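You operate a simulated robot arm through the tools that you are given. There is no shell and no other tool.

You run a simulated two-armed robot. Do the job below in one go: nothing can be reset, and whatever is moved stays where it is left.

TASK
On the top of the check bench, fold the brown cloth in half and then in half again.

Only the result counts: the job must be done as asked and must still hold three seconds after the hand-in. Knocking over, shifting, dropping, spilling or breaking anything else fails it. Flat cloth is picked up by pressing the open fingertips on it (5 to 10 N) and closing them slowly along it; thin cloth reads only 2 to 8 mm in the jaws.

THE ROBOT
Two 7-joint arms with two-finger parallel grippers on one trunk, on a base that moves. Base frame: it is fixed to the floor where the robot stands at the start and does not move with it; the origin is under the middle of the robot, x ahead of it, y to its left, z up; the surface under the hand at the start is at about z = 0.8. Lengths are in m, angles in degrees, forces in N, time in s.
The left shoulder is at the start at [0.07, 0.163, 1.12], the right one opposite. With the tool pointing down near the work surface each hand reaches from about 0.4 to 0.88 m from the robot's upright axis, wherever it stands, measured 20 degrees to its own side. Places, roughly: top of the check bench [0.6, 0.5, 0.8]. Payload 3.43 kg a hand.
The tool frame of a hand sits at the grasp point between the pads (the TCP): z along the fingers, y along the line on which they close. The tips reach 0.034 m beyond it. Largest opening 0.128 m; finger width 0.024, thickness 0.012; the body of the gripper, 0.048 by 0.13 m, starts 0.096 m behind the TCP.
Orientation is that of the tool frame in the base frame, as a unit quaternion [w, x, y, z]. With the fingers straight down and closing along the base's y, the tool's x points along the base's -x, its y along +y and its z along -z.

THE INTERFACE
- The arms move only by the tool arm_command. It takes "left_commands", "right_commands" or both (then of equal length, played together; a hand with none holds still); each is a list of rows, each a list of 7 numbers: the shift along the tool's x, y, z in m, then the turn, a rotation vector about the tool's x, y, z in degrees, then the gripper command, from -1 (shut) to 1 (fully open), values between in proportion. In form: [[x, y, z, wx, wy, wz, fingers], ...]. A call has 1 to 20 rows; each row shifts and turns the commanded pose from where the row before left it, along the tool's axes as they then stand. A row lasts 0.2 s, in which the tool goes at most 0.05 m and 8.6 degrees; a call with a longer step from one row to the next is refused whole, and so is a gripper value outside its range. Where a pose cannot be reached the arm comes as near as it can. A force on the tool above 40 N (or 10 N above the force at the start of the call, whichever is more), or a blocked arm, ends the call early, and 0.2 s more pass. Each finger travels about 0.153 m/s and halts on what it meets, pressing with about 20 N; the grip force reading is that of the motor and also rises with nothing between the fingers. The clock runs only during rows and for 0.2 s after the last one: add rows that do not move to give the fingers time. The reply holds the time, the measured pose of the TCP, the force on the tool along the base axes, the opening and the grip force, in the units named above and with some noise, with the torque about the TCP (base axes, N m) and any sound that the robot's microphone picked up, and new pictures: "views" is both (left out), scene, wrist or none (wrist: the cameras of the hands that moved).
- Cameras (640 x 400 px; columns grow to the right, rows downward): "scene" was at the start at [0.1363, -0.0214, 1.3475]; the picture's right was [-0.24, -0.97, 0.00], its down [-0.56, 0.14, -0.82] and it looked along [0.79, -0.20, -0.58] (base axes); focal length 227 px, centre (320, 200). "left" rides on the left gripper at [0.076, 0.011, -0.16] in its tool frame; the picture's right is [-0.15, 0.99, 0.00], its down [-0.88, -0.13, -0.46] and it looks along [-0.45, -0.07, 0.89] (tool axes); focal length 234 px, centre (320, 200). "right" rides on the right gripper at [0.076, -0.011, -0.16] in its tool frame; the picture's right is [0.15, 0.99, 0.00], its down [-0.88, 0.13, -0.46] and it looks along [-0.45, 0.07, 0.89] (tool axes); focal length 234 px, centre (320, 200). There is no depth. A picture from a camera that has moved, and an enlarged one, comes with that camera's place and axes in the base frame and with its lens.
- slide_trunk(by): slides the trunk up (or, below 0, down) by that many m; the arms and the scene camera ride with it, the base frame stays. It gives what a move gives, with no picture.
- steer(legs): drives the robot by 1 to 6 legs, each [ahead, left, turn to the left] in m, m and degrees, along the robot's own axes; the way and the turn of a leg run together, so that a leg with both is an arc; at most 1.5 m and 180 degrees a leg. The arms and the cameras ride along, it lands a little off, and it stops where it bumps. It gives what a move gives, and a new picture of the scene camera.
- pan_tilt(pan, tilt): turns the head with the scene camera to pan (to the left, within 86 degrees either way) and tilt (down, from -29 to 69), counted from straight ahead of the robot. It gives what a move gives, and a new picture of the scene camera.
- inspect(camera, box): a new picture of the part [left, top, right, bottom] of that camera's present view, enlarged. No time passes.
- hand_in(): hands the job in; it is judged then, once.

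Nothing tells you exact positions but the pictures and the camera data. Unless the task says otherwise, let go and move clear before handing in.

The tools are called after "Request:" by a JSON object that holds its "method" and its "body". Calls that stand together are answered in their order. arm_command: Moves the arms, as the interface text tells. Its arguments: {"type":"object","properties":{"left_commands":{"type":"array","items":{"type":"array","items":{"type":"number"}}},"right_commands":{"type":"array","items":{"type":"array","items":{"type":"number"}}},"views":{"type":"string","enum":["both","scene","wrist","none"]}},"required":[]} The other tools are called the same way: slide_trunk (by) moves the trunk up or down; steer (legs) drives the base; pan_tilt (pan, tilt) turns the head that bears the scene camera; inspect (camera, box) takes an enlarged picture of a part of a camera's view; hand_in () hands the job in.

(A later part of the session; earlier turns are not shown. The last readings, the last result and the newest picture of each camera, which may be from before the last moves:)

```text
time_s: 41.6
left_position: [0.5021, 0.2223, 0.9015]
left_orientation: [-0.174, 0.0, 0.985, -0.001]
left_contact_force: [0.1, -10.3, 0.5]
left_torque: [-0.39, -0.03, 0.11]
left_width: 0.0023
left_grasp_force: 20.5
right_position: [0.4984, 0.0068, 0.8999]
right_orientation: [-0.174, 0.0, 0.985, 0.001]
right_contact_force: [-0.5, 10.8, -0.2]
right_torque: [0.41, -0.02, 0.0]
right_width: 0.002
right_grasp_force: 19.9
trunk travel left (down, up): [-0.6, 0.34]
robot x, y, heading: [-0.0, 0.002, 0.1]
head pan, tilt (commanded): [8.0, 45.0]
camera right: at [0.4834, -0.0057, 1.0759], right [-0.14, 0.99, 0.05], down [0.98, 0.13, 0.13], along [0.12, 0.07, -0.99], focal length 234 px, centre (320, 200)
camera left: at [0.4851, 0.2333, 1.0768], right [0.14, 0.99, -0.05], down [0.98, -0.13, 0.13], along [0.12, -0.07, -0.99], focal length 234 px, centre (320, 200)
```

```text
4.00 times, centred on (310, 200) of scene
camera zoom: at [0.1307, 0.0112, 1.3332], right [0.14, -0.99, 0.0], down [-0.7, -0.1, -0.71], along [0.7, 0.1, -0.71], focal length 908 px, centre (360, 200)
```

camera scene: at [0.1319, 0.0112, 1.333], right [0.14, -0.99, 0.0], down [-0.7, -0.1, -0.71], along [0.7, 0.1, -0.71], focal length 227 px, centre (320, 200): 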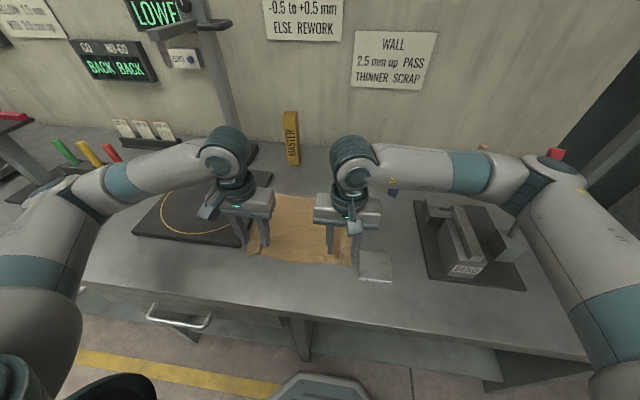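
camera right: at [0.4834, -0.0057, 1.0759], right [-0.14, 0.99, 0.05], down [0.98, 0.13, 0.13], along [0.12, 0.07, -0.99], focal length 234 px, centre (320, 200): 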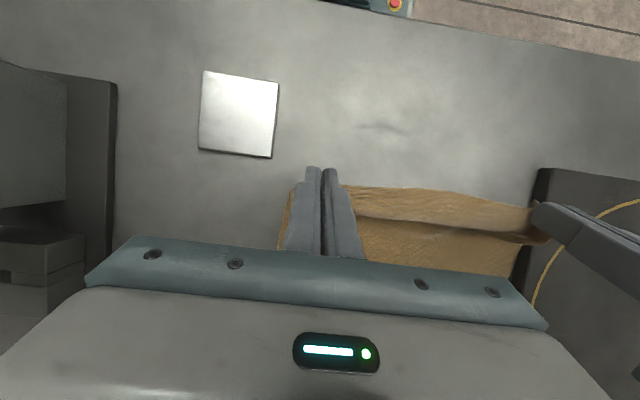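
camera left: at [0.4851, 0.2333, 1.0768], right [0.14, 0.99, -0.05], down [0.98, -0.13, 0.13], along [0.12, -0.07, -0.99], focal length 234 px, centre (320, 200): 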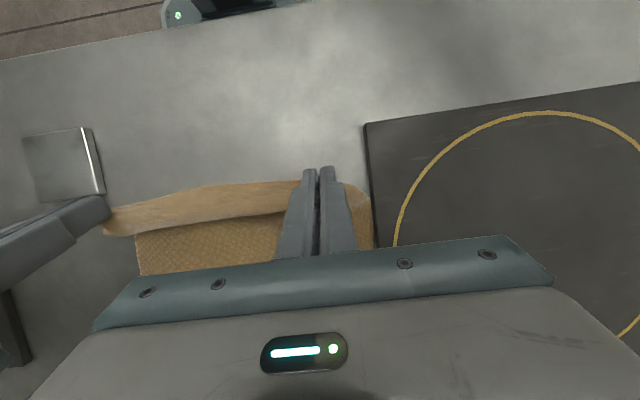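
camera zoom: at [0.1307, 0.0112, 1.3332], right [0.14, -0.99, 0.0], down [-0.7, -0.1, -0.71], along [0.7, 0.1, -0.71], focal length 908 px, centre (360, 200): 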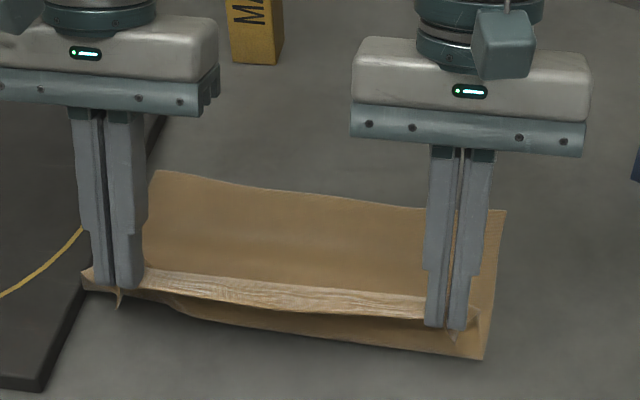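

The cloth hangs with its crease near x 0.515 and good grips. Now I'll swing over about x 0.545, tilting the hands more in mid-air to turn the edge over.

Request:
{"method": "arm_command", "body": {"left_commands": [[-0.0052, -0.002, -0.0179, 0, 5, 0, -1], [-0.02, 0, -0.0164, 0, 5, 0, -1], [-0.0225, 0, -0.0133, 0, 5, 0, -1], [-0.0242, 0, -0.0097, 0, 5, 0, -1], [-0.0224, 0, -0.005, 0, 0, 0, -1], [-0.0153, 0, 0.0001, 0, 0, 0, -1], [0, 0, 0, 0, 0, 0, -1]], "right_commands": [[-0.0052, 0.002, -0.0179, 0, 5, 0, -1], [-0.02, 0, -0.0164, 0, 5, 0, -1], [-0.0225, 0, -0.0133, 0, 5, 0, -1], [-0.0242, 0, -0.0097, 0, 5, 0, -1], [-0.0224, 0, -0.005, 0, 0, 0, -1], [-0.0153, 0, 0.0001, 0, 0, 0, -1], [0, 0, 0, 0, 0, 0, -1]], "views": "both"}}

Request:
{"method": "inspect", "body": {"camera": "scene", "box": [230, 140, 390, 240]}}

```text
time_s: 43.2
left_position: [0.6218, 0.2201, 0.8939]
left_orientation: [-0.342, 0.0, 0.94, 0.001]
left_contact_force: [0.3, -4.4, 0.0]
left_torque: [-0.13, -0.02, 0.12]
left_width: 0.0024
left_grasp_force: 19.7
right_position: [0.6195, 0.0088, 0.8948]
right_orientation: [-0.342, -0.001, 0.94, -0.001]
right_contact_force: [0.1, 4.4, 0.9]
right_torque: [0.14, 0.03, -0.08]
right_width: 0.0019
right_grasp_force: 20.4
trunk travel left (down, up): [-0.6, 0.34]
robot x, y, heading: [0.0032, 0.002, -0.3]
head pan, tilt (commanded): [8.0, 45.0]
camera scene: at [0.1311, 0.0109, 1.3331], right [0.14, -0.99, 0.0], down [-0.7, -0.1, -0.71], along [0.7, 0.1, -0.71], focal length 227 px, centre (320, 200)
camera right: at [0.6646, -0.0035, 1.0672], right [-0.11, 0.99, 0.09], down [0.97, 0.13, -0.22], along [-0.23, 0.07, -0.97], focal length 234 px, centre (320, 200)
camera left: at [0.667, 0.2307, 1.0646], right [0.11, 0.99, -0.09], down [0.97, -0.13, -0.22], along [-0.23, -0.07, -0.97], focal length 234 px, centre (320, 200)
```

scene: 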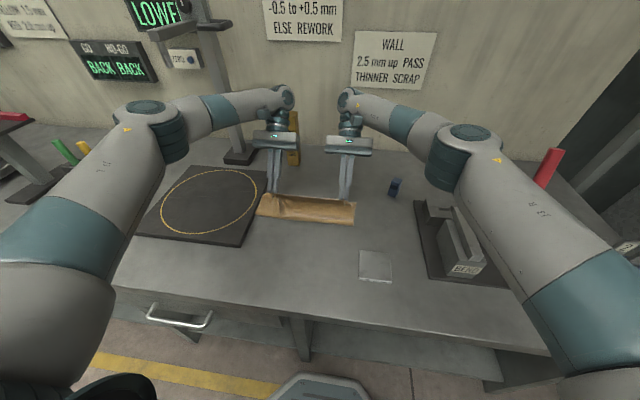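
right: 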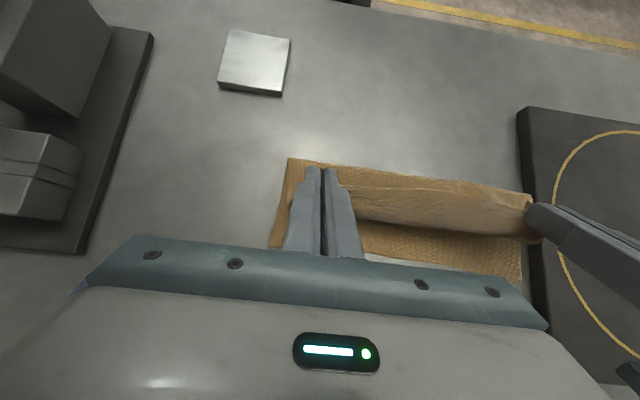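
left: 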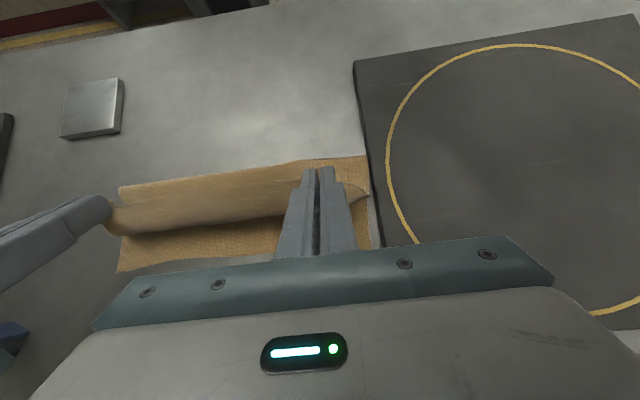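

```text
4.00 times, centred on (310, 190) of scene
camera zoom: at [0.1311, 0.0109, 1.3331], right [0.14, -0.99, 0.0], down [-0.7, -0.1, -0.71], along [0.7, 0.1, -0.71], focal length 908 px, centre (360, 240)
```

zoom: 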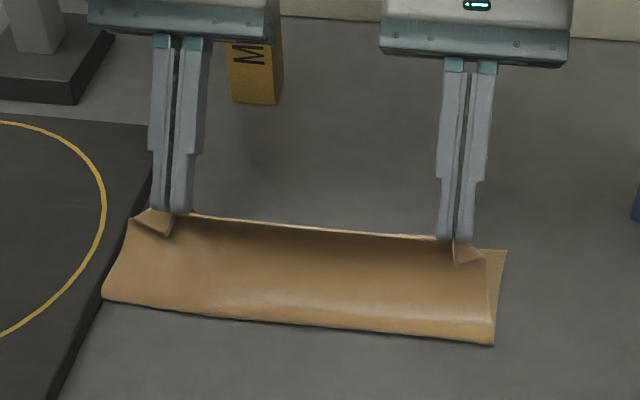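

This is much cleaner: the edge strip is small and the loop rolls nicely over. I'll bring the edge down towards the far edge at x≈0.65, reducing the tilt to stay clear of MASTER.

Request:
{"method": "arm_command", "body": {"left_commands": [[-0.0138, 0, -0.0055, 0, -5, 0, -1], [-0.0168, 0, 0.0033, 0, -5, 0, -1], [-0.0121, 0, 0.0088, 0, -3, 0, -1], [-0.0054, 0, 0.0062, 0, 0, 0, -1], [0, 0, 0, 0, 0, 0, -1]], "right_commands": [[-0.0138, 0, -0.0055, 0, -5, 0, -1], [-0.0168, 0, 0.0033, 0, -5, 0, -1], [-0.0121, 0, 0.0088, 0, -3, 0, -1], [-0.0054, 0, 0.0062, 0, 0, 0, -1], [0, 0, 0, 0, 0, 0, -1]], "views": "both"}}

Request:
{"method": "inspect", "body": {"camera": "scene", "box": [230, 140, 390, 240]}}

```text
time_s: 44.5
left_position: [0.6556, 0.2197, 0.8564]
left_orientation: [-0.234, 0.0, 0.972, 0.0]
left_contact_force: [0.2, -4.5, -0.3]
left_torque: [-0.13, 0.03, 0.05]
left_width: 0.0026
left_grasp_force: 20.2
right_position: [0.6531, 0.0092, 0.8566]
right_orientation: [-0.234, 0.0, 0.972, 0.0]
right_contact_force: [0.4, 3.5, -0.3]
right_torque: [0.16, -0.01, -0.03]
right_width: 0.002
right_grasp_force: 20.2
trunk travel left (down, up): [-0.6, 0.34]
robot x, y, heading: [0.002, -0.0007, 0.0]
head pan, tilt (commanded): [8.0, 45.0]
camera scene: at [0.1313, 0.011, 1.3331], right [0.14, -0.99, 0.0], down [-0.7, -0.1, -0.71], along [0.7, 0.1, -0.71], focal length 227 px, centre (320, 200)
camera right: at [0.6593, -0.0037, 1.0339], right [-0.13, 0.99, 0.07], down [0.99, 0.13, 0.01], along [0.0, 0.07, -1.0], focal length 234 px, centre (320, 200)
camera left: at [0.6602, 0.2304, 1.0325], right [0.13, 0.99, -0.07], down [0.99, -0.13, 0.01], along [0.0, -0.07, -1.0], focal length 234 px, centre (320, 200)
```

scene: 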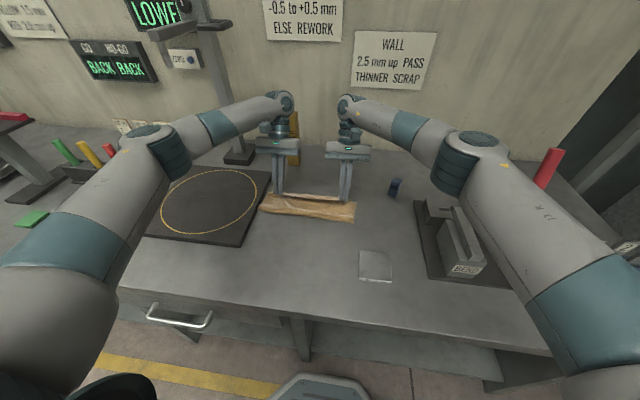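
right: 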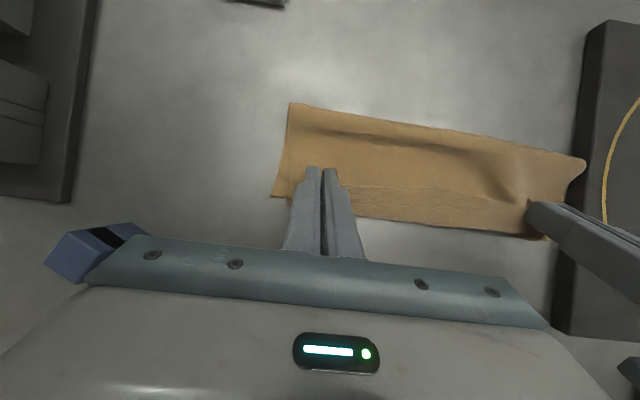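
left: 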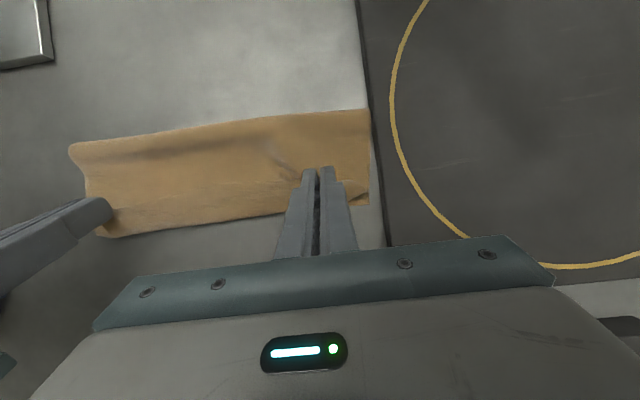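

```text
4.00 times, centred on (310, 190) of scene
camera zoom: at [0.1313, 0.011, 1.3331], right [0.14, -0.99, 0.0], down [-0.7, -0.1, -0.71], along [0.7, 0.1, -0.71], focal length 908 px, centre (360, 240)
```

zoom: 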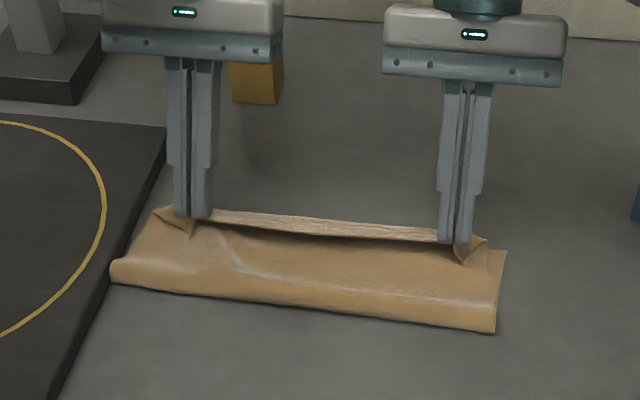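

The held edge is near the far edge, but the crease sits at x≈0.575, so the top layer has too much cloth and about 3 cm is turned back. I'll draw the edge further out so the top layer lies fully unrolled, release it there, and then regrip it in its new direction to set the crease properly.

Request:
{"method": "arm_command", "body": {"left_commands": [[-0.0086, 0, -0.0084, 0, -1.75, 0, -1], [-0.0089, 0, -0.0081, 0, -1.75, 0, -1], [-0.0091, 0, -0.0079, 0, -1.75, 0, -1], [-0.0094, 0, -0.0076, 0, -1.75, 0, -1], [0, 0, 0, 0, 0, 0, -1]], "right_commands": [[-0.0086, 0, -0.0084, 0, -1.75, 0, -1], [-0.0089, 0, -0.0081, 0, -1.75, 0, -1], [-0.0091, 0, -0.0079, 0, -1.75, 0, -1], [-0.0094, 0, -0.0076, 0, -1.75, 0, -1], [0, 0, 0, 0, 0, 0, -1]], "views": "wrist"}}

Request:
{"method": "inspect", "body": {"camera": "scene", "box": [230, 120, 390, 220]}}

```text
time_s: 45.6
left_position: [0.7008, 0.2197, 0.8711]
left_orientation: [-0.173, 0.0, 0.985, 0.0]
left_contact_force: [-0.8, -3.9, 0.6]
left_torque: [-0.16, 0.0, 0.05]
left_width: 0.0025
left_grasp_force: 20.0
right_position: [0.7017, 0.0102, 0.8717]
right_orientation: [-0.174, -0.001, 0.985, 0.0]
right_contact_force: [-0.4, 3.7, 1.0]
right_torque: [0.18, 0.02, -0.04]
right_width: 0.002
right_grasp_force: 20.0
trunk travel left (down, up): [-0.6, 0.34]
robot x, y, heading: [0.0014, -0.0005, -0.1]
head pan, tilt (commanded): [8.0, 45.0]
camera right: at [0.6851, -0.0039, 1.048], right [-0.14, 0.99, 0.05], down [0.98, 0.13, 0.13], along [0.12, 0.07, -0.99], focal length 234 px, centre (320, 200)
camera left: at [0.6846, 0.2305, 1.0473], right [0.14, 0.99, -0.05], down [0.98, -0.13, 0.13], along [0.12, -0.07, -0.99], focal length 234 px, centre (320, 200)
```

right: 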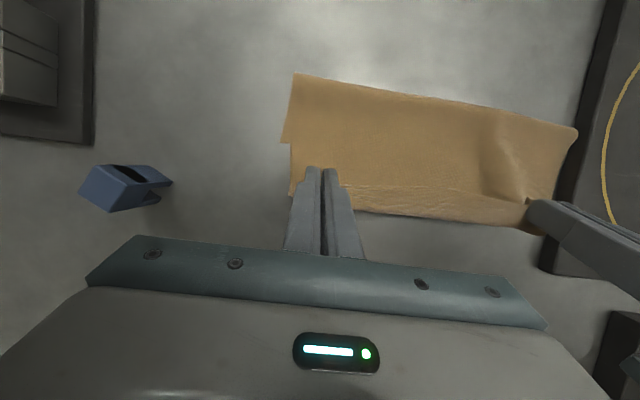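
left: 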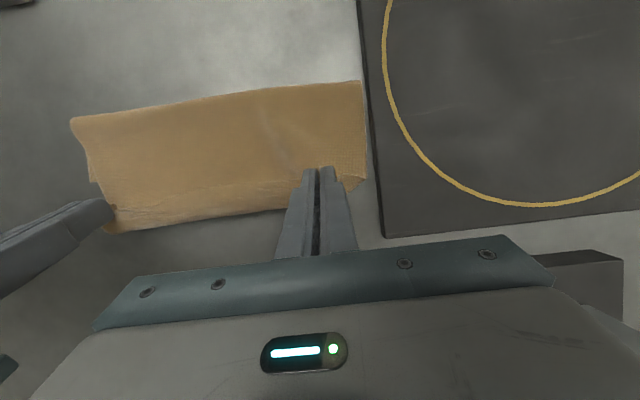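

```text
4.00 times, centred on (310, 170) of scene
camera zoom: at [0.1316, 0.0109, 1.333], right [0.14, -0.99, 0.0], down [-0.7, -0.1, -0.71], along [0.7, 0.1, -0.71], focal length 908 px, centre (360, 320)
```

zoom: 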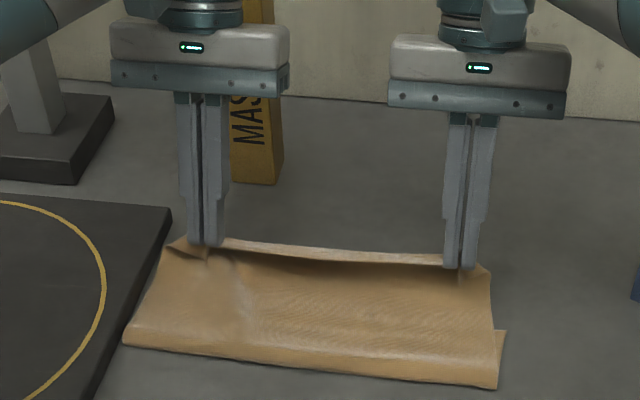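

The top layer is now nearly unrolled and is held near x 0.70–0.71. I'll lower a little, open gently to let it drop, and retreat upwards.

Request:
{"method": "arm_command", "body": {"left_commands": [[-0.0041, 0, 0.0113, 0, 0, 0, -1], [0, 0, 0, 0, 0, 0, -0.85], [0, 0, 0, 0, 0, 0, -0.7], [0, 0, 0, 0, 0, 0, -0.55], [0, 0, 0, 0, 0, 0, -0.5], [0, 0, -0.01, 0, 0, 0, -0.5], [0, 0, -0.025, 0, 0, 0, -0.5], [0, 0, -0.04, 0, -4, 0, -0.5], [0, 0, -0.04, 0, -4, 0, -0.5], [0, 0, 0, 0, -4, 0, -0.5], [0, 0, 0, 0, -4, 0, -0.5], [0, 0, 0, 0, -4, 0, -0.5]], "right_commands": [[-0.0041, 0, 0.0113, 0, 0, 0, -1], [0, 0, 0, 0, 0, 0, -0.85], [0, 0, 0, 0, 0, 0, -0.7], [0, 0, 0, 0, 0, 0, -0.55], [0, 0, 0, 0, 0, 0, -0.5], [0, 0, -0.01, 0, 0, 0, -0.5], [0, 0, -0.025, 0, 0, 0, -0.5], [0, 0, -0.04, 0, -4, 0, -0.5], [0, 0, -0.04, 0, -4, 0, -0.5], [0, 0, 0, 0, -4, 0, -0.5], [0, 0, 0, 0, -4, 0, -0.5], [0, 0, 0, 0, -4, 0, -0.5]], "views": "both"}}

Request:
{"method": "inspect", "body": {"camera": "scene", "box": [230, 140, 390, 240]}}

```text
time_s: 48.2
left_position: [0.7386, 0.2203, 0.9676]
left_orientation: [0.001, 0.0, 1.0, 0.0]
left_contact_force: [-0.5, 0.4, 0.9]
left_torque: [0.02, 0.0, -0.01]
left_width: 0.0318
left_grasp_force: 0.0
right_position: [0.7357, 0.0069, 0.9692]
right_orientation: [0.001, 0.0, 1.0, 0.001]
right_contact_force: [0.2, 0.6, -0.3]
right_torque: [0.01, 0.0, -0.04]
right_width: 0.0321
right_grasp_force: 0.0
trunk travel left (down, up): [-0.6, 0.34]
robot x, y, heading: [-0.0039, 0.0033, -0.0]
head pan, tilt (commanded): [8.0, 45.0]
camera scene: at [0.1311, 0.0109, 1.3331], right [0.14, -0.99, 0.0], down [-0.7, -0.1, -0.71], along [0.7, 0.1, -0.71], focal length 227 px, centre (320, 200)
camera right: at [0.6612, -0.0046, 1.1288], right [-0.15, 0.99, 0.0], down [0.88, 0.13, 0.46], along [0.45, 0.07, -0.89], focal length 234 px, centre (320, 200)
camera left: at [0.6619, 0.2317, 1.1278], right [0.15, 0.99, 0.0], down [0.88, -0.13, 0.46], along [0.45, -0.07, -0.89], focal length 234 px, centre (320, 200)
```

scene: 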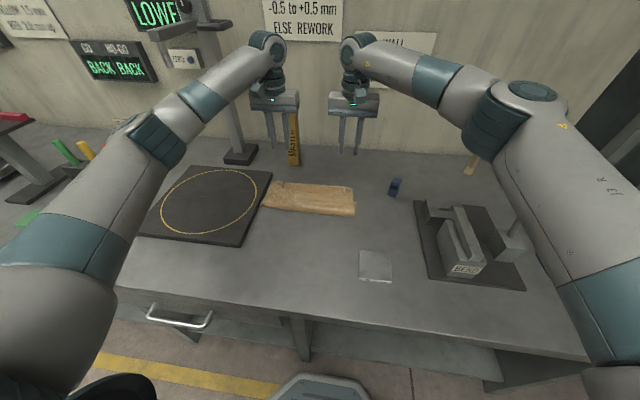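
right: 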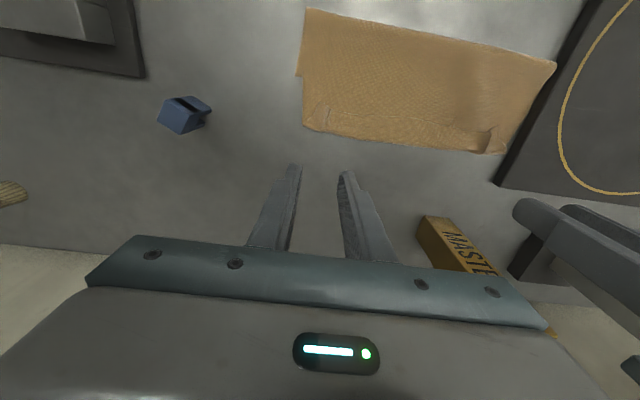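
left: 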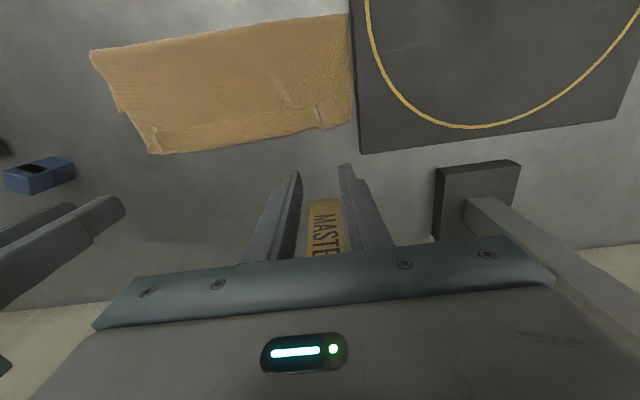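

```text
4.00 times, centred on (310, 190) of scene
camera zoom: at [0.1311, 0.0109, 1.3331], right [0.14, -0.99, 0.0], down [-0.7, -0.1, -0.71], along [0.7, 0.1, -0.71], focal length 908 px, centre (360, 240)
```

zoom: 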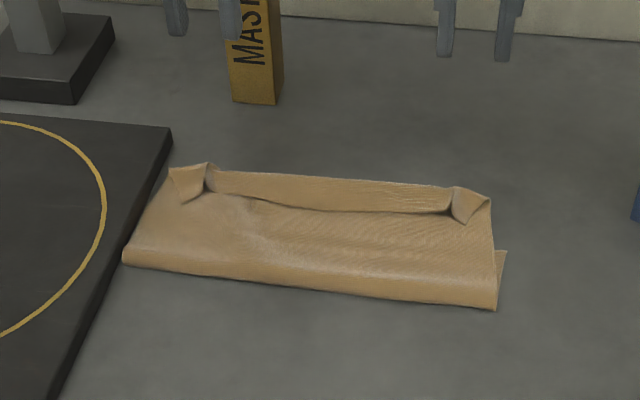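

The edge strip stayed turned back as a hem of about 3 cm along the far side, and the fold is off-centre: crease x≈0.597, lower layer ending at x≈0.662. I'll look closely at the hem so I can flip it out with the fingers.

Request:
{"method": "inspect", "body": {"camera": "scene", "box": [255, 170, 365, 222]}}

Request:
{"method": "inspect", "body": {"camera": "right", "box": [280, 0, 580, 180]}}

Request:
{"method": "inspect", "body": {"camera": "left", "box": [70, 0, 370, 180]}}

```text
5.82 times, centred on (310, 196) of scene
camera zoom: at [0.1311, 0.0109, 1.3331], right [0.14, -0.99, 0.0], down [-0.7, -0.1, -0.71], along [0.7, 0.1, -0.71], focal length 1322 px, centre (378, 223)
```

zoom: 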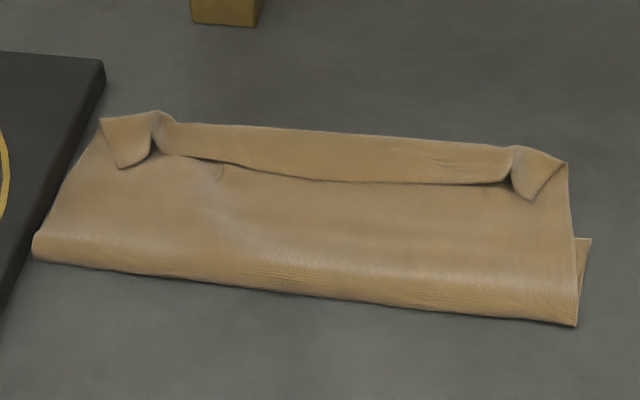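

```text
2.13 times, centred on (430, 90) of right
camera zoom: at [0.6612, -0.0046, 1.1288], right [-0.15, 0.99, 0.0], down [0.88, 0.13, 0.46], along [0.45, 0.07, -0.89], focal length 500 px, centre (85, 435)
```

zoom: 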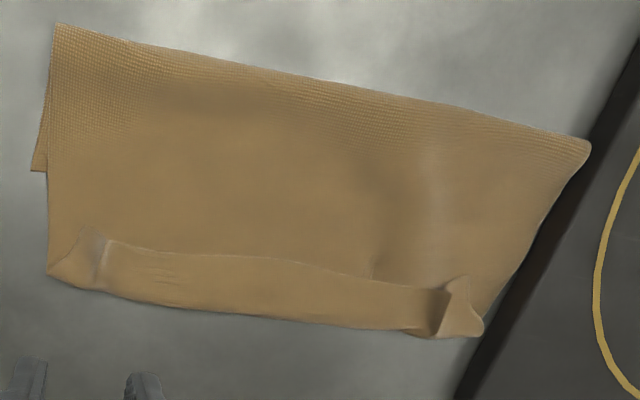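

```text
2.13 times, centred on (220, 90) of left
camera zoom: at [0.6619, 0.2317, 1.1278], right [0.15, 0.99, 0.0], down [0.88, -0.13, 0.46], along [0.45, -0.07, -0.89], focal length 500 px, centre (533, 435)
```

zoom: 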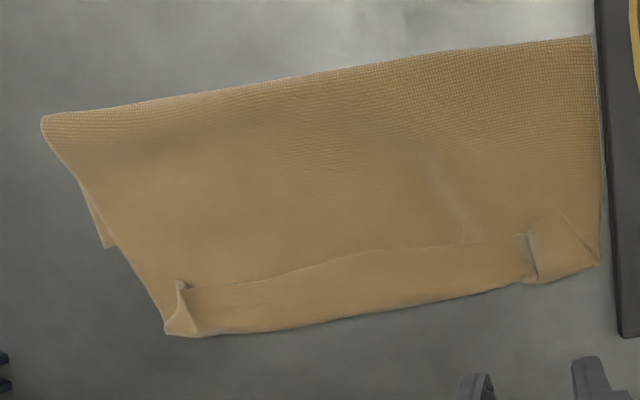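

The hem is clear: it runs from x≈0.686 to 0.72, with its free edge facing me and small pleat ears where I pinched. I'll lower four spread fingertips just on my side of its free edge, ready to push it outward so it flips over.

Request:
{"method": "arm_command", "body": {"left_commands": [[0.0252, -0.0051, 0, 0, 0, 0, 0.0], [0.0252, -0.0051, 0, 0, 0, 0, 0.406], [0.0252, -0.0051, 0, 0, 0, 0, 0.406], [0, 0, 0.045, 0, 0, 0, 0.406], [0, 0, 0.045, 0, 0, 0, 0.406], [0, 0, 0.02, 0, 0, 0, 0.406], [0, 0, 0.007, 0, 0, 0, 0.406], [0, 0, 0, 0, 0, 0, 0.406]], "right_commands": [[0.0242, 0.0094, 0, 0, 0, 0, 0.0], [0.0242, 0.0094, 0, 0, 0, 0, 0.406], [0.0242, 0.0094, 0, 0, 0, 0, 0.406], [0, 0, 0.045, 0, 0, 0, 0.406], [0, 0, 0.045, 0, 0, 0, 0.406], [0, 0, 0.02, 0, 0, 0, 0.406], [0, 0, 0.007, 0, 0, 0, 0.406], [0, 0, 0, 0, 0, 0, 0.406]], "views": "wrist"}}

Request:
{"method": "inspect", "body": {"camera": "scene", "box": [230, 140, 390, 240]}}

```text
time_s: 50.0
left_position: [0.662, 0.207, 0.8506]
left_orientation: [-0.001, 0.0, 1.0, -0.001]
left_contact_force: [0.5, 0.0, 0.3]
left_torque: [0.01, -0.02, 0.01]
left_width: 0.0901
left_grasp_force: 0.0
right_position: [0.6639, 0.0366, 0.852]
right_orientation: [0.001, 0.0, 1.0, 0.001]
right_contact_force: [-0.2, 0.3, 0.5]
right_torque: [0.04, 0.01, -0.02]
right_width: 0.0901
right_grasp_force: 0.1
trunk travel left (down, up): [-0.6, 0.34]
robot x, y, heading: [-0.0003, -0.0012, 0.2]
head pan, tilt (commanded): [8.0, 45.0]
camera right: at [0.5888, 0.0241, 1.0126], right [-0.15, 0.99, 0.0], down [0.88, 0.13, 0.46], along [0.45, 0.07, -0.89], focal length 234 px, centre (320, 200)
camera left: at [0.5857, 0.2171, 1.0105], right [0.15, 0.99, 0.0], down [0.88, -0.13, 0.46], along [0.45, -0.07, -0.89], focal length 234 px, centre (320, 200)
```

right: 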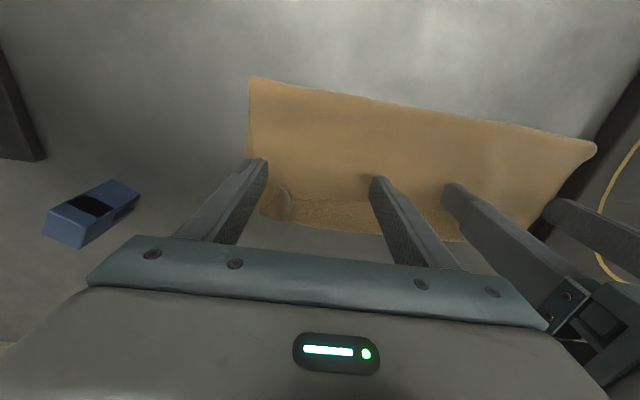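
left: 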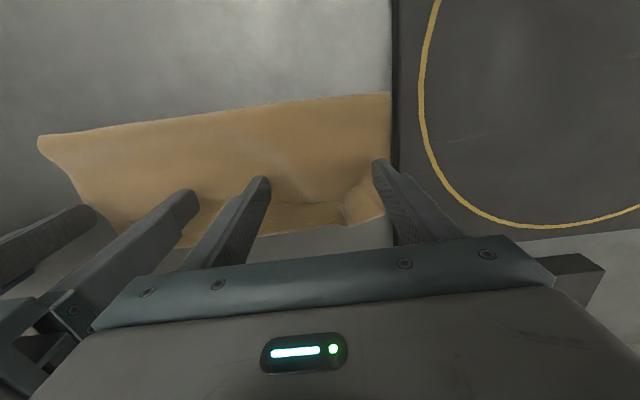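

```text
4.00 times, centred on (310, 190) of scene
camera zoom: at [0.1312, 0.0109, 1.3331], right [0.14, -0.99, 0.0], down [-0.7, -0.1, -0.71], along [0.7, 0.1, -0.71], focal length 908 px, centre (360, 240)
```

zoom: 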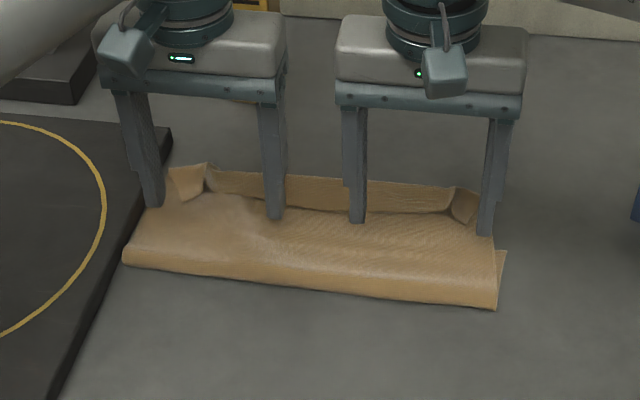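

The fingertips are on my side of the hem's edge. I'll lower to just above the cloth and sweep outward about 8 cm.

Request:
{"method": "arm_command", "body": {"left_commands": [[0, 0, 0.006, 0, 0, 0, 0.406], [0, 0, 0.005, 0, 0, 0, 0.406], [-0.008, 0, 0, 0, 0, 0, 0.406], [-0.01, 0, 0, 0, 0, 0, 0.406], [-0.01, 0, 0, 0, 0, 0, 0.406], [-0.01, 0, -0.001, 0, 0, 0, 0.406], [-0.01, 0, -0.001, 0, 0, 0, 0.406], [0, 0, 0, 0, 0, 0, 0.406]], "right_commands": [[0, 0, 0.006, 0, 0, 0, 0.406], [0, 0, 0.005, 0, 0, 0, 0.406], [-0.008, 0, 0, 0, 0, 0, 0.406], [-0.01, 0, 0, 0, 0, 0, 0.406], [-0.01, 0, 0, 0, 0, 0, 0.406], [-0.01, 0, -0.001, 0, 0, 0, 0.406], [-0.01, 0, -0.001, 0, 0, 0, 0.406], [0, 0, 0, 0, 0, 0, 0.406]], "views": "wrist"}}

Request:
{"method": "inspect", "body": {"camera": "scene", "box": [230, 140, 390, 240]}}

```text
time_s: 51.9
left_position: [0.7094, 0.2041, 0.8414]
left_orientation: [0.0, 0.0, 1.0, 0.0]
left_contact_force: [-0.3, -0.5, 0.2]
left_torque: [0.0, 0.01, 0.01]
left_width: 0.0898
left_grasp_force: 0.0
right_position: [0.7103, 0.0378, 0.8439]
right_orientation: [0.0, 0.0, 1.0, 0.001]
right_contact_force: [0.3, -0.1, 0.0]
right_torque: [-0.01, -0.03, -0.04]
right_width: 0.0899
right_grasp_force: 0.1
trunk travel left (down, up): [-0.6, 0.34]
robot x, y, heading: [-0.0008, -0.0021, -0.1]
head pan, tilt (commanded): [8.0, 45.0]
camera right: at [0.6355, 0.0246, 1.0025], right [-0.15, 0.99, 0.0], down [0.88, 0.13, 0.46], along [0.45, 0.07, -0.89], focal length 234 px, centre (320, 200)
camera left: at [0.6345, 0.2159, 1.0009], right [0.15, 0.99, 0.0], down [0.88, -0.13, 0.46], along [0.45, -0.07, -0.89], focal length 234 px, centre (320, 200)
```

right: 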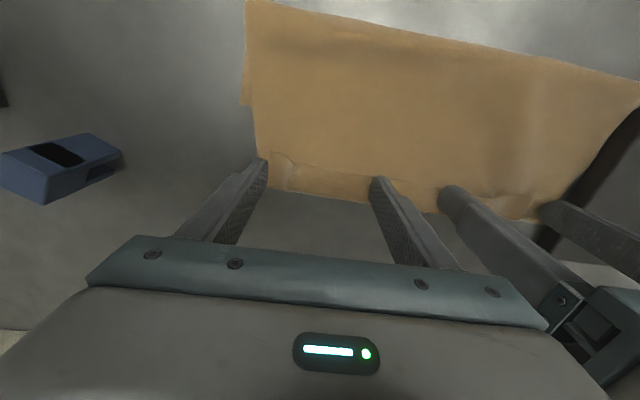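
left: 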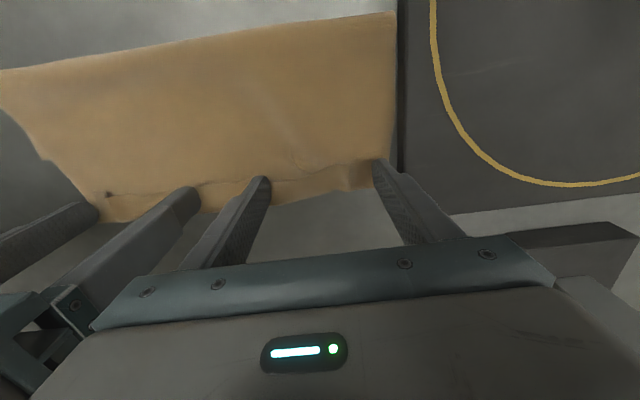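

```text
4.00 times, centred on (310, 190) of scene
camera zoom: at [0.1313, 0.011, 1.3331], right [0.14, -0.99, 0.0], down [-0.7, -0.1, -0.71], along [0.7, 0.1, -0.71], focal length 908 px, centre (360, 240)
```

zoom: 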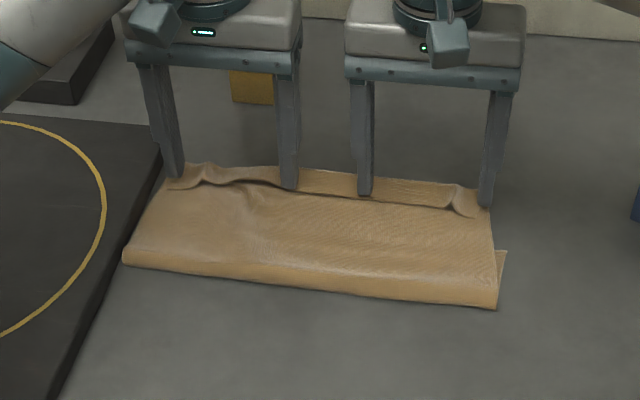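

The tips slid over the hem instead of flipping it. I have a better idea: regrip the edge by its two pleat ears, lift the whole cloth so it hangs, and lay it down in two halves so the grip direction matches the final fold. First I'll raise the hands and look.

Request:
{"method": "arm_command", "body": {"left_commands": [[0, 0, -0.04, 0, 0, 0, 0.406], [0.02, 0.01, -0.04, 0, 0, 0, 0.0], [0.02, 0.01, 0, 0, 0, 0, -0.375], [0, 0, 0, 0, 0, 0, -0.375]], "right_commands": [[0, 0, -0.04, 0, 0, 0, 0.406], [0.02, -0.012, -0.04, 0, 0, 0, 0.0], [0.02, -0.012, 0, 0, 0, 0, -0.375], [0, 0, 0, 0, 0, 0, -0.375]], "views": "wrist"}}

Request:
{"method": "inspect", "body": {"camera": "scene", "box": [255, 170, 365, 222]}}

Request:
{"method": "inspect", "body": {"camera": "right", "box": [200, 40, 440, 190]}}

Request:
{"method": "inspect", "body": {"camera": "left", "box": [200, 40, 440, 190]}}

```text
time_s: 52.9
left_position: [0.6705, 0.2254, 0.92]
left_orientation: [0.0, 0.0, 1.0, 0.0]
left_contact_force: [-0.3, -0.2, 0.3]
left_torque: [-0.04, -0.03, 0.04]
left_width: 0.04
left_grasp_force: 0.0
right_position: [0.6718, 0.0128, 0.9217]
right_orientation: [0.001, 0.0, 1.0, 0.0]
right_contact_force: [-0.1, 0.6, 0.8]
right_torque: [0.02, 0.02, 0.0]
right_width: 0.0399
right_grasp_force: 0.0
trunk travel left (down, up): [-0.6, 0.34]
robot x, y, heading: [-0.0023, -0.0008, -0.1]
head pan, tilt (commanded): [8.0, 45.0]
camera right: at [0.5963, 0.0004, 1.0818], right [-0.15, 0.99, 0.0], down [0.88, 0.13, 0.46], along [0.45, 0.07, -0.89], focal length 234 px, centre (320, 200)
camera left: at [0.5947, 0.2363, 1.0804], right [0.15, 0.99, 0.0], down [0.88, -0.13, 0.46], along [0.45, -0.07, -0.89], focal length 234 px, centre (320, 200)
```

right: 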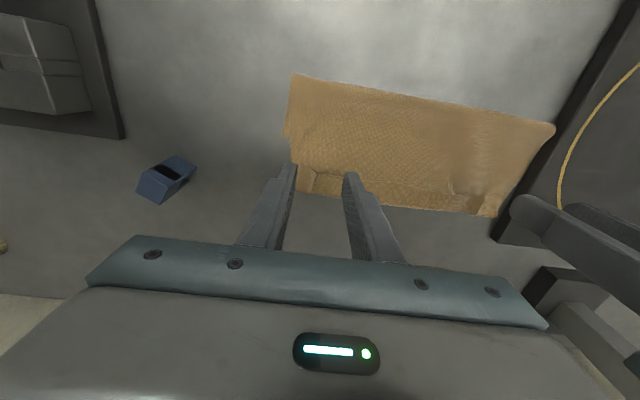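
left: 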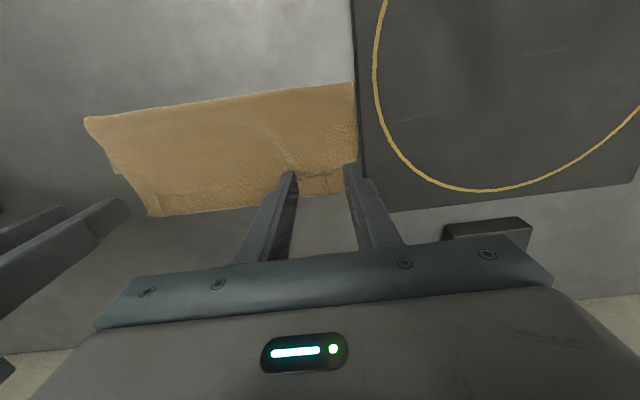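

```text
5.82 times, centred on (310, 196) of scene
camera zoom: at [0.1316, 0.011, 1.3331], right [0.14, -0.99, 0.0], down [-0.7, -0.1, -0.71], along [0.7, 0.1, -0.71], focal length 1322 px, centre (378, 223)
```

zoom: 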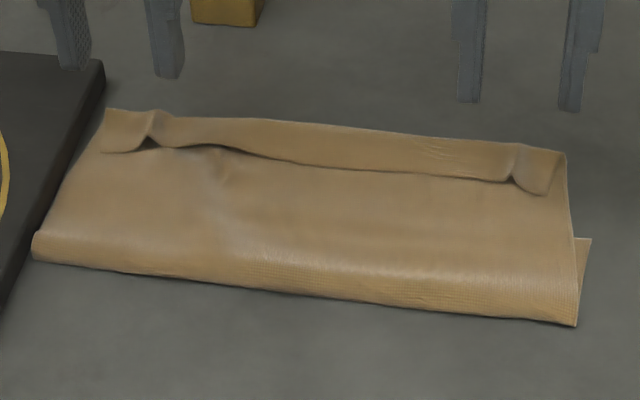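

```text
2.67 times, centred on (320, 115) of right
camera zoom: at [0.5963, 0.0004, 1.0818], right [-0.15, 0.99, 0.0], down [0.88, 0.13, 0.46], along [0.45, 0.07, -0.89], focal length 624 px, centre (320, 427)
```

zoom: 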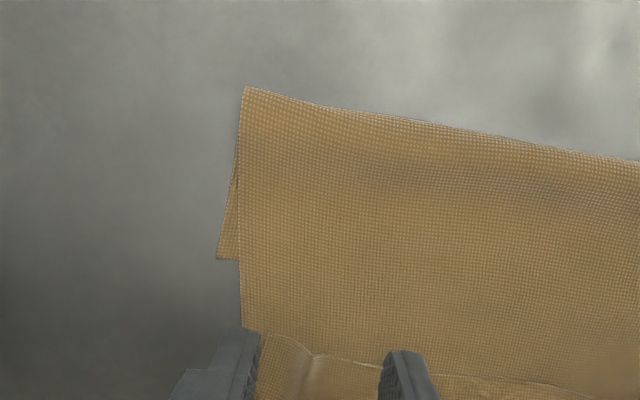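

```text
2.67 times, centred on (320, 115) of left
camera zoom: at [0.5947, 0.2363, 1.0804], right [0.15, 0.99, 0.0], down [0.88, -0.13, 0.46], along [0.45, -0.07, -0.89], focal length 624 px, centre (320, 427)
```

zoom: 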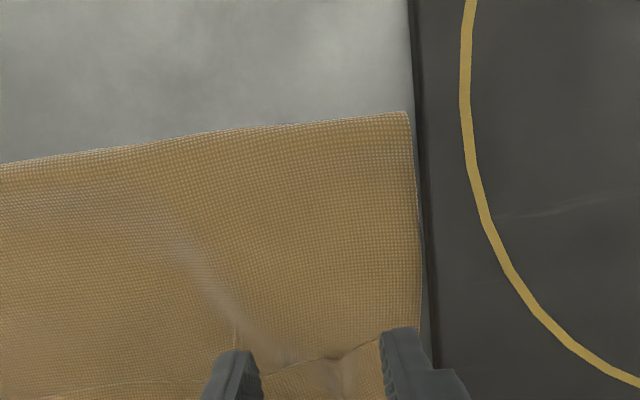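

The hem's pleat ears are at about (0.699, 0.012) and (0.696, 0.227). I'll lower narrowly opened fingers over them, staying off the layer below.

Request:
{"method": "arm_command", "body": {"left_commands": [[-0.0235, 0.0015, 0.02, 0, 0, 0, -0.5], [0, 0, 0.03, 0, 0, 0, -0.5], [0, 0, 0.02, 0, 0, 0, -0.5], [0, 0, 0.005, 0, 0, 0, -0.5], [0, 0, 0, 0, 0, 0, -0.5]], "right_commands": [[-0.022, -0.001, 0.02, 0, 0, 0, -0.5], [0, 0, 0.03, 0, 0, 0, -0.5], [0, 0, 0.02, 0, 0, 0, -0.5], [0, 0, 0.006, 0, 0, 0, -0.5], [0, 0, 0, 0, 0, 0, -0.5]], "views": "wrist"}}

Request:
{"method": "inspect", "body": {"camera": "right", "box": [220, 120, 420, 245]}}

Request:
{"method": "inspect", "body": {"camera": "left", "box": [220, 120, 420, 245]}}

Request:
{"method": "inspect", "body": {"camera": "scene", "box": [255, 165, 365, 222]}}

```text
time_s: 54.0
left_position: [0.6943, 0.2274, 0.8473]
left_orientation: [0.0, 0.0, 1.0, -0.001]
left_contact_force: [0.3, 0.5, -0.2]
left_torque: [-0.01, -0.03, 0.02]
left_width: 0.0321
left_grasp_force: 0.1
right_position: [0.6947, 0.0116, 0.8449]
right_orientation: [0.0, 0.0, 1.0, 0.0]
right_contact_force: [0.4, -0.1, 0.6]
right_torque: [0.0, 0.0, -0.02]
right_width: 0.032
right_grasp_force: 0.0
trunk travel left (down, up): [-0.6, 0.34]
robot x, y, heading: [0.0012, 0.0023, -0.0]
head pan, tilt (commanded): [8.0, 45.0]
camera right: at [0.6183, -0.0006, 1.0057], right [-0.15, 0.99, 0.0], down [0.88, 0.13, 0.46], along [0.45, 0.07, -0.89], focal length 234 px, centre (320, 200)
camera left: at [0.6182, 0.2379, 1.0057], right [0.15, 0.99, 0.0], down [0.88, -0.13, 0.46], along [0.45, -0.07, -0.89], focal length 234 px, centre (320, 200)
```

right: 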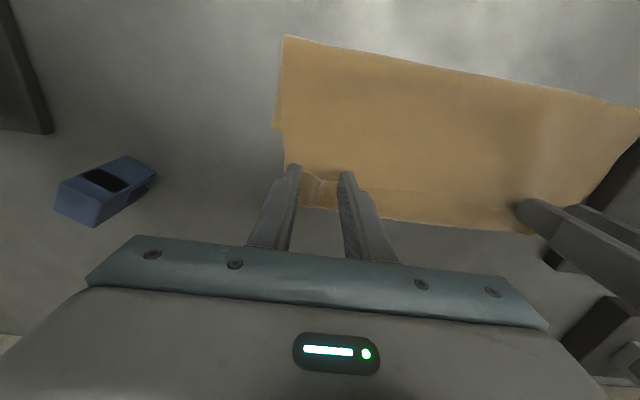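
left: 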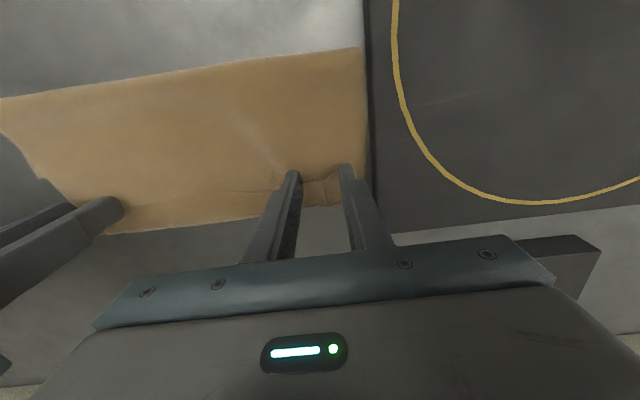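

```text
3.20 times, centred on (320, 182) of right
camera zoom: at [0.6183, -0.0006, 1.0057], right [-0.15, 0.99, 0.0], down [0.88, 0.13, 0.46], along [0.45, 0.07, -0.89], focal length 749 px, centre (320, 256)
```

zoom: 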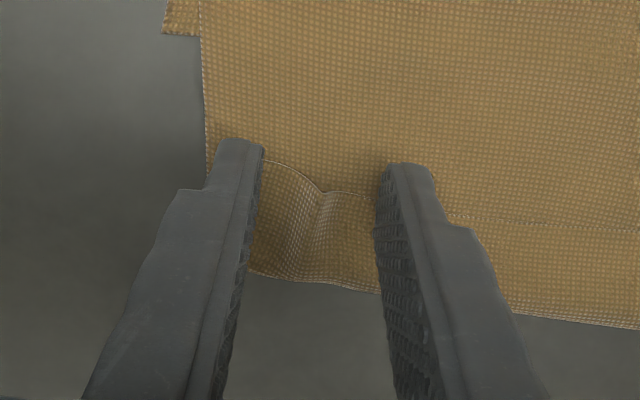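

```text
3.20 times, centred on (320, 182) of left
camera zoom: at [0.6182, 0.2379, 1.0057], right [0.15, 0.99, 0.0], down [0.88, -0.13, 0.46], along [0.45, -0.07, -0.89], focal length 749 px, centre (320, 256)
```

zoom: 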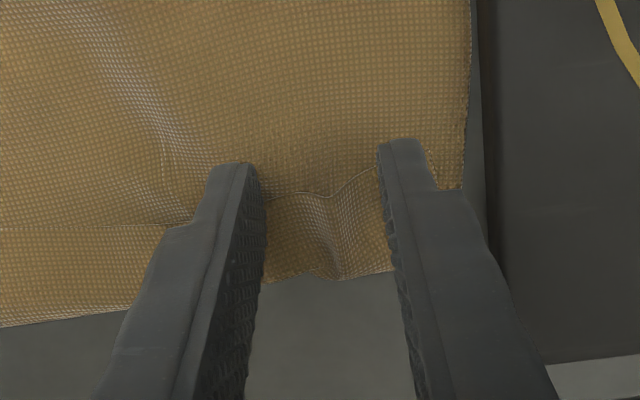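

```text
5.82 times, centred on (310, 194) of scene
camera zoom: at [0.1314, 0.011, 1.3331], right [0.14, -0.99, 0.0], down [-0.7, -0.1, -0.71], along [0.7, 0.1, -0.71], focal length 1322 px, centre (378, 238)
```

zoom: 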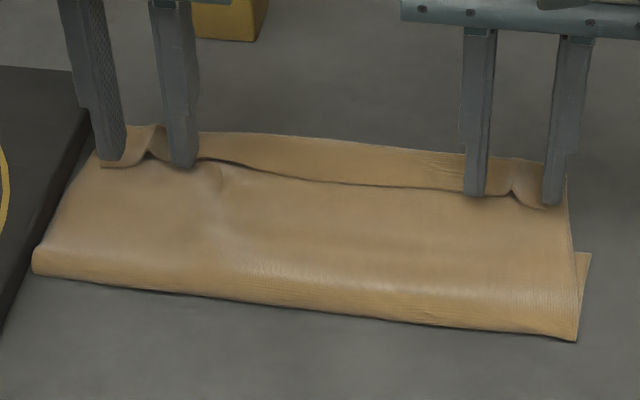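

The fingers straddle both ears with about 1 cm overlap on the hem's edge. I'll lower a few mm and close slowly.

Request:
{"method": "arm_command", "body": {"left_commands": [[0, 0, 0.004, 0, 0, 0, -0.5], [0, 0, 0.003, 0, 0, 0, -0.5], [0, 0, 0, 0, 0, 0, -0.58], [0, 0, 0, 0, 0, 0, -0.66], [0, 0, 0, 0, 0, 0, -0.74], [0, 0, 0, 0, 0, 0, -0.82], [0, 0, 0, 0, 0, 0, -0.9], [0, 0, 0, 0, 0, 0, -1], [0, 0, 0, 0, 0, 0, -1], [0, 0, 0, 0, 0, 0, -1]], "right_commands": [[0, 0, 0.003, 0, 0, 0, -0.5], [0, 0, 0.002, 0, 0, 0, -0.5], [0, 0, 0, 0, 0, 0, -0.58], [0, 0, 0, 0, 0, 0, -0.66], [0, 0, 0, 0, 0, 0, -0.74], [0, 0, 0, 0, 0, 0, -0.82], [0, 0, 0, 0, 0, 0, -0.9], [0, 0, 0, 0, 0, 0, -1], [0, 0, 0, 0, 0, 0, -1], [0, 0, 0, 0, 0, 0, -1]], "views": "wrist"}}

Request:
{"method": "inspect", "body": {"camera": "right", "box": [220, 120, 420, 245]}}

Request:
{"method": "inspect", "body": {"camera": "left", "box": [220, 120, 420, 245]}}

```text
time_s: 56.2
left_position: [0.6965, 0.2268, 0.8388]
left_orientation: [0.0, 0.0, 1.0, 0.0]
left_contact_force: [0.8, -1.1, 0.2]
left_torque: [-0.03, 0.0, -0.03]
left_width: 0.0024
left_grasp_force: 20.1
right_position: [0.693, 0.0126, 0.8407]
right_orientation: [0.0, 0.0, 1.0, 0.0]
right_contact_force: [0.2, 1.0, -0.1]
right_torque: [0.02, 0.01, 0.02]
right_width: 0.0018
right_grasp_force: 19.4
trunk travel left (down, up): [-0.6, 0.34]
robot x, y, heading: [0.0017, -0.0002, 0.1]
head pan, tilt (commanded): [8.0, 45.0]
camera right: at [0.6184, -0.0008, 1.001], right [-0.15, 0.99, 0.0], down [0.88, 0.13, 0.46], along [0.45, 0.07, -0.89], focal length 234 px, centre (320, 200)
camera left: at [0.6181, 0.2376, 0.9991], right [0.15, 0.99, 0.0], down [0.88, -0.13, 0.46], along [0.45, -0.07, -0.89], focal length 234 px, centre (320, 200)
```

right: 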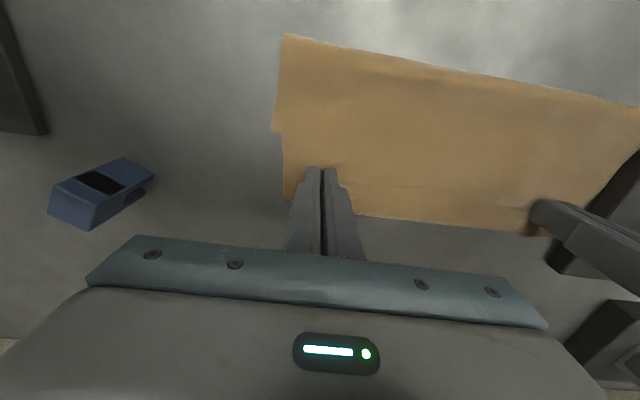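
left: 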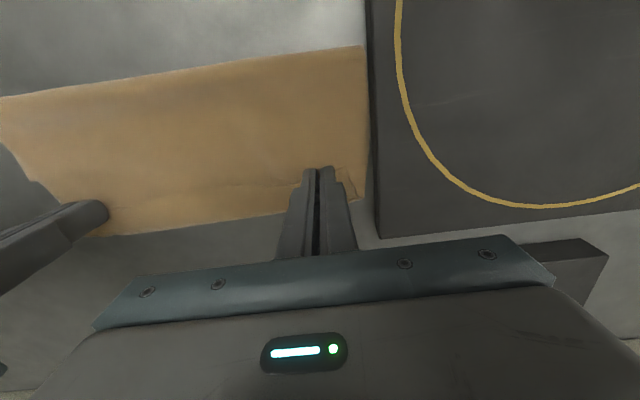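

```text
3.20 times, centred on (320, 182) of right
camera zoom: at [0.6184, -0.0008, 1.001], right [-0.15, 0.99, 0.0], down [0.88, 0.13, 0.46], along [0.45, 0.07, -0.89], focal length 749 px, centre (320, 256)
```

zoom: 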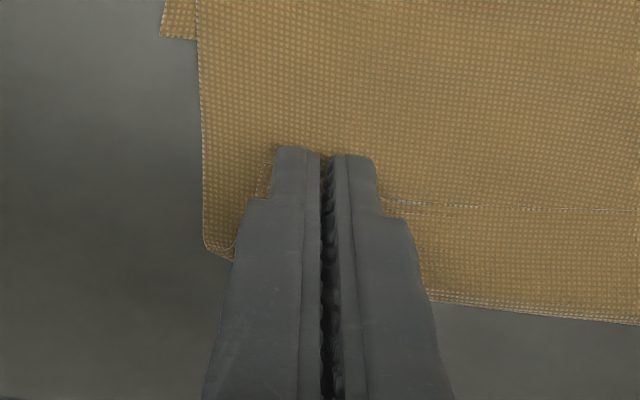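

```text
3.20 times, centred on (320, 182) of left
camera zoom: at [0.6181, 0.2376, 0.9991], right [0.15, 0.99, 0.0], down [0.88, -0.13, 0.46], along [0.45, -0.07, -0.89], focal length 749 px, centre (320, 256)
```

zoom: 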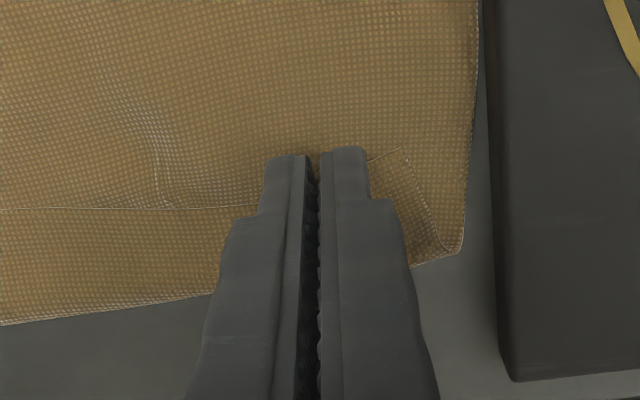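

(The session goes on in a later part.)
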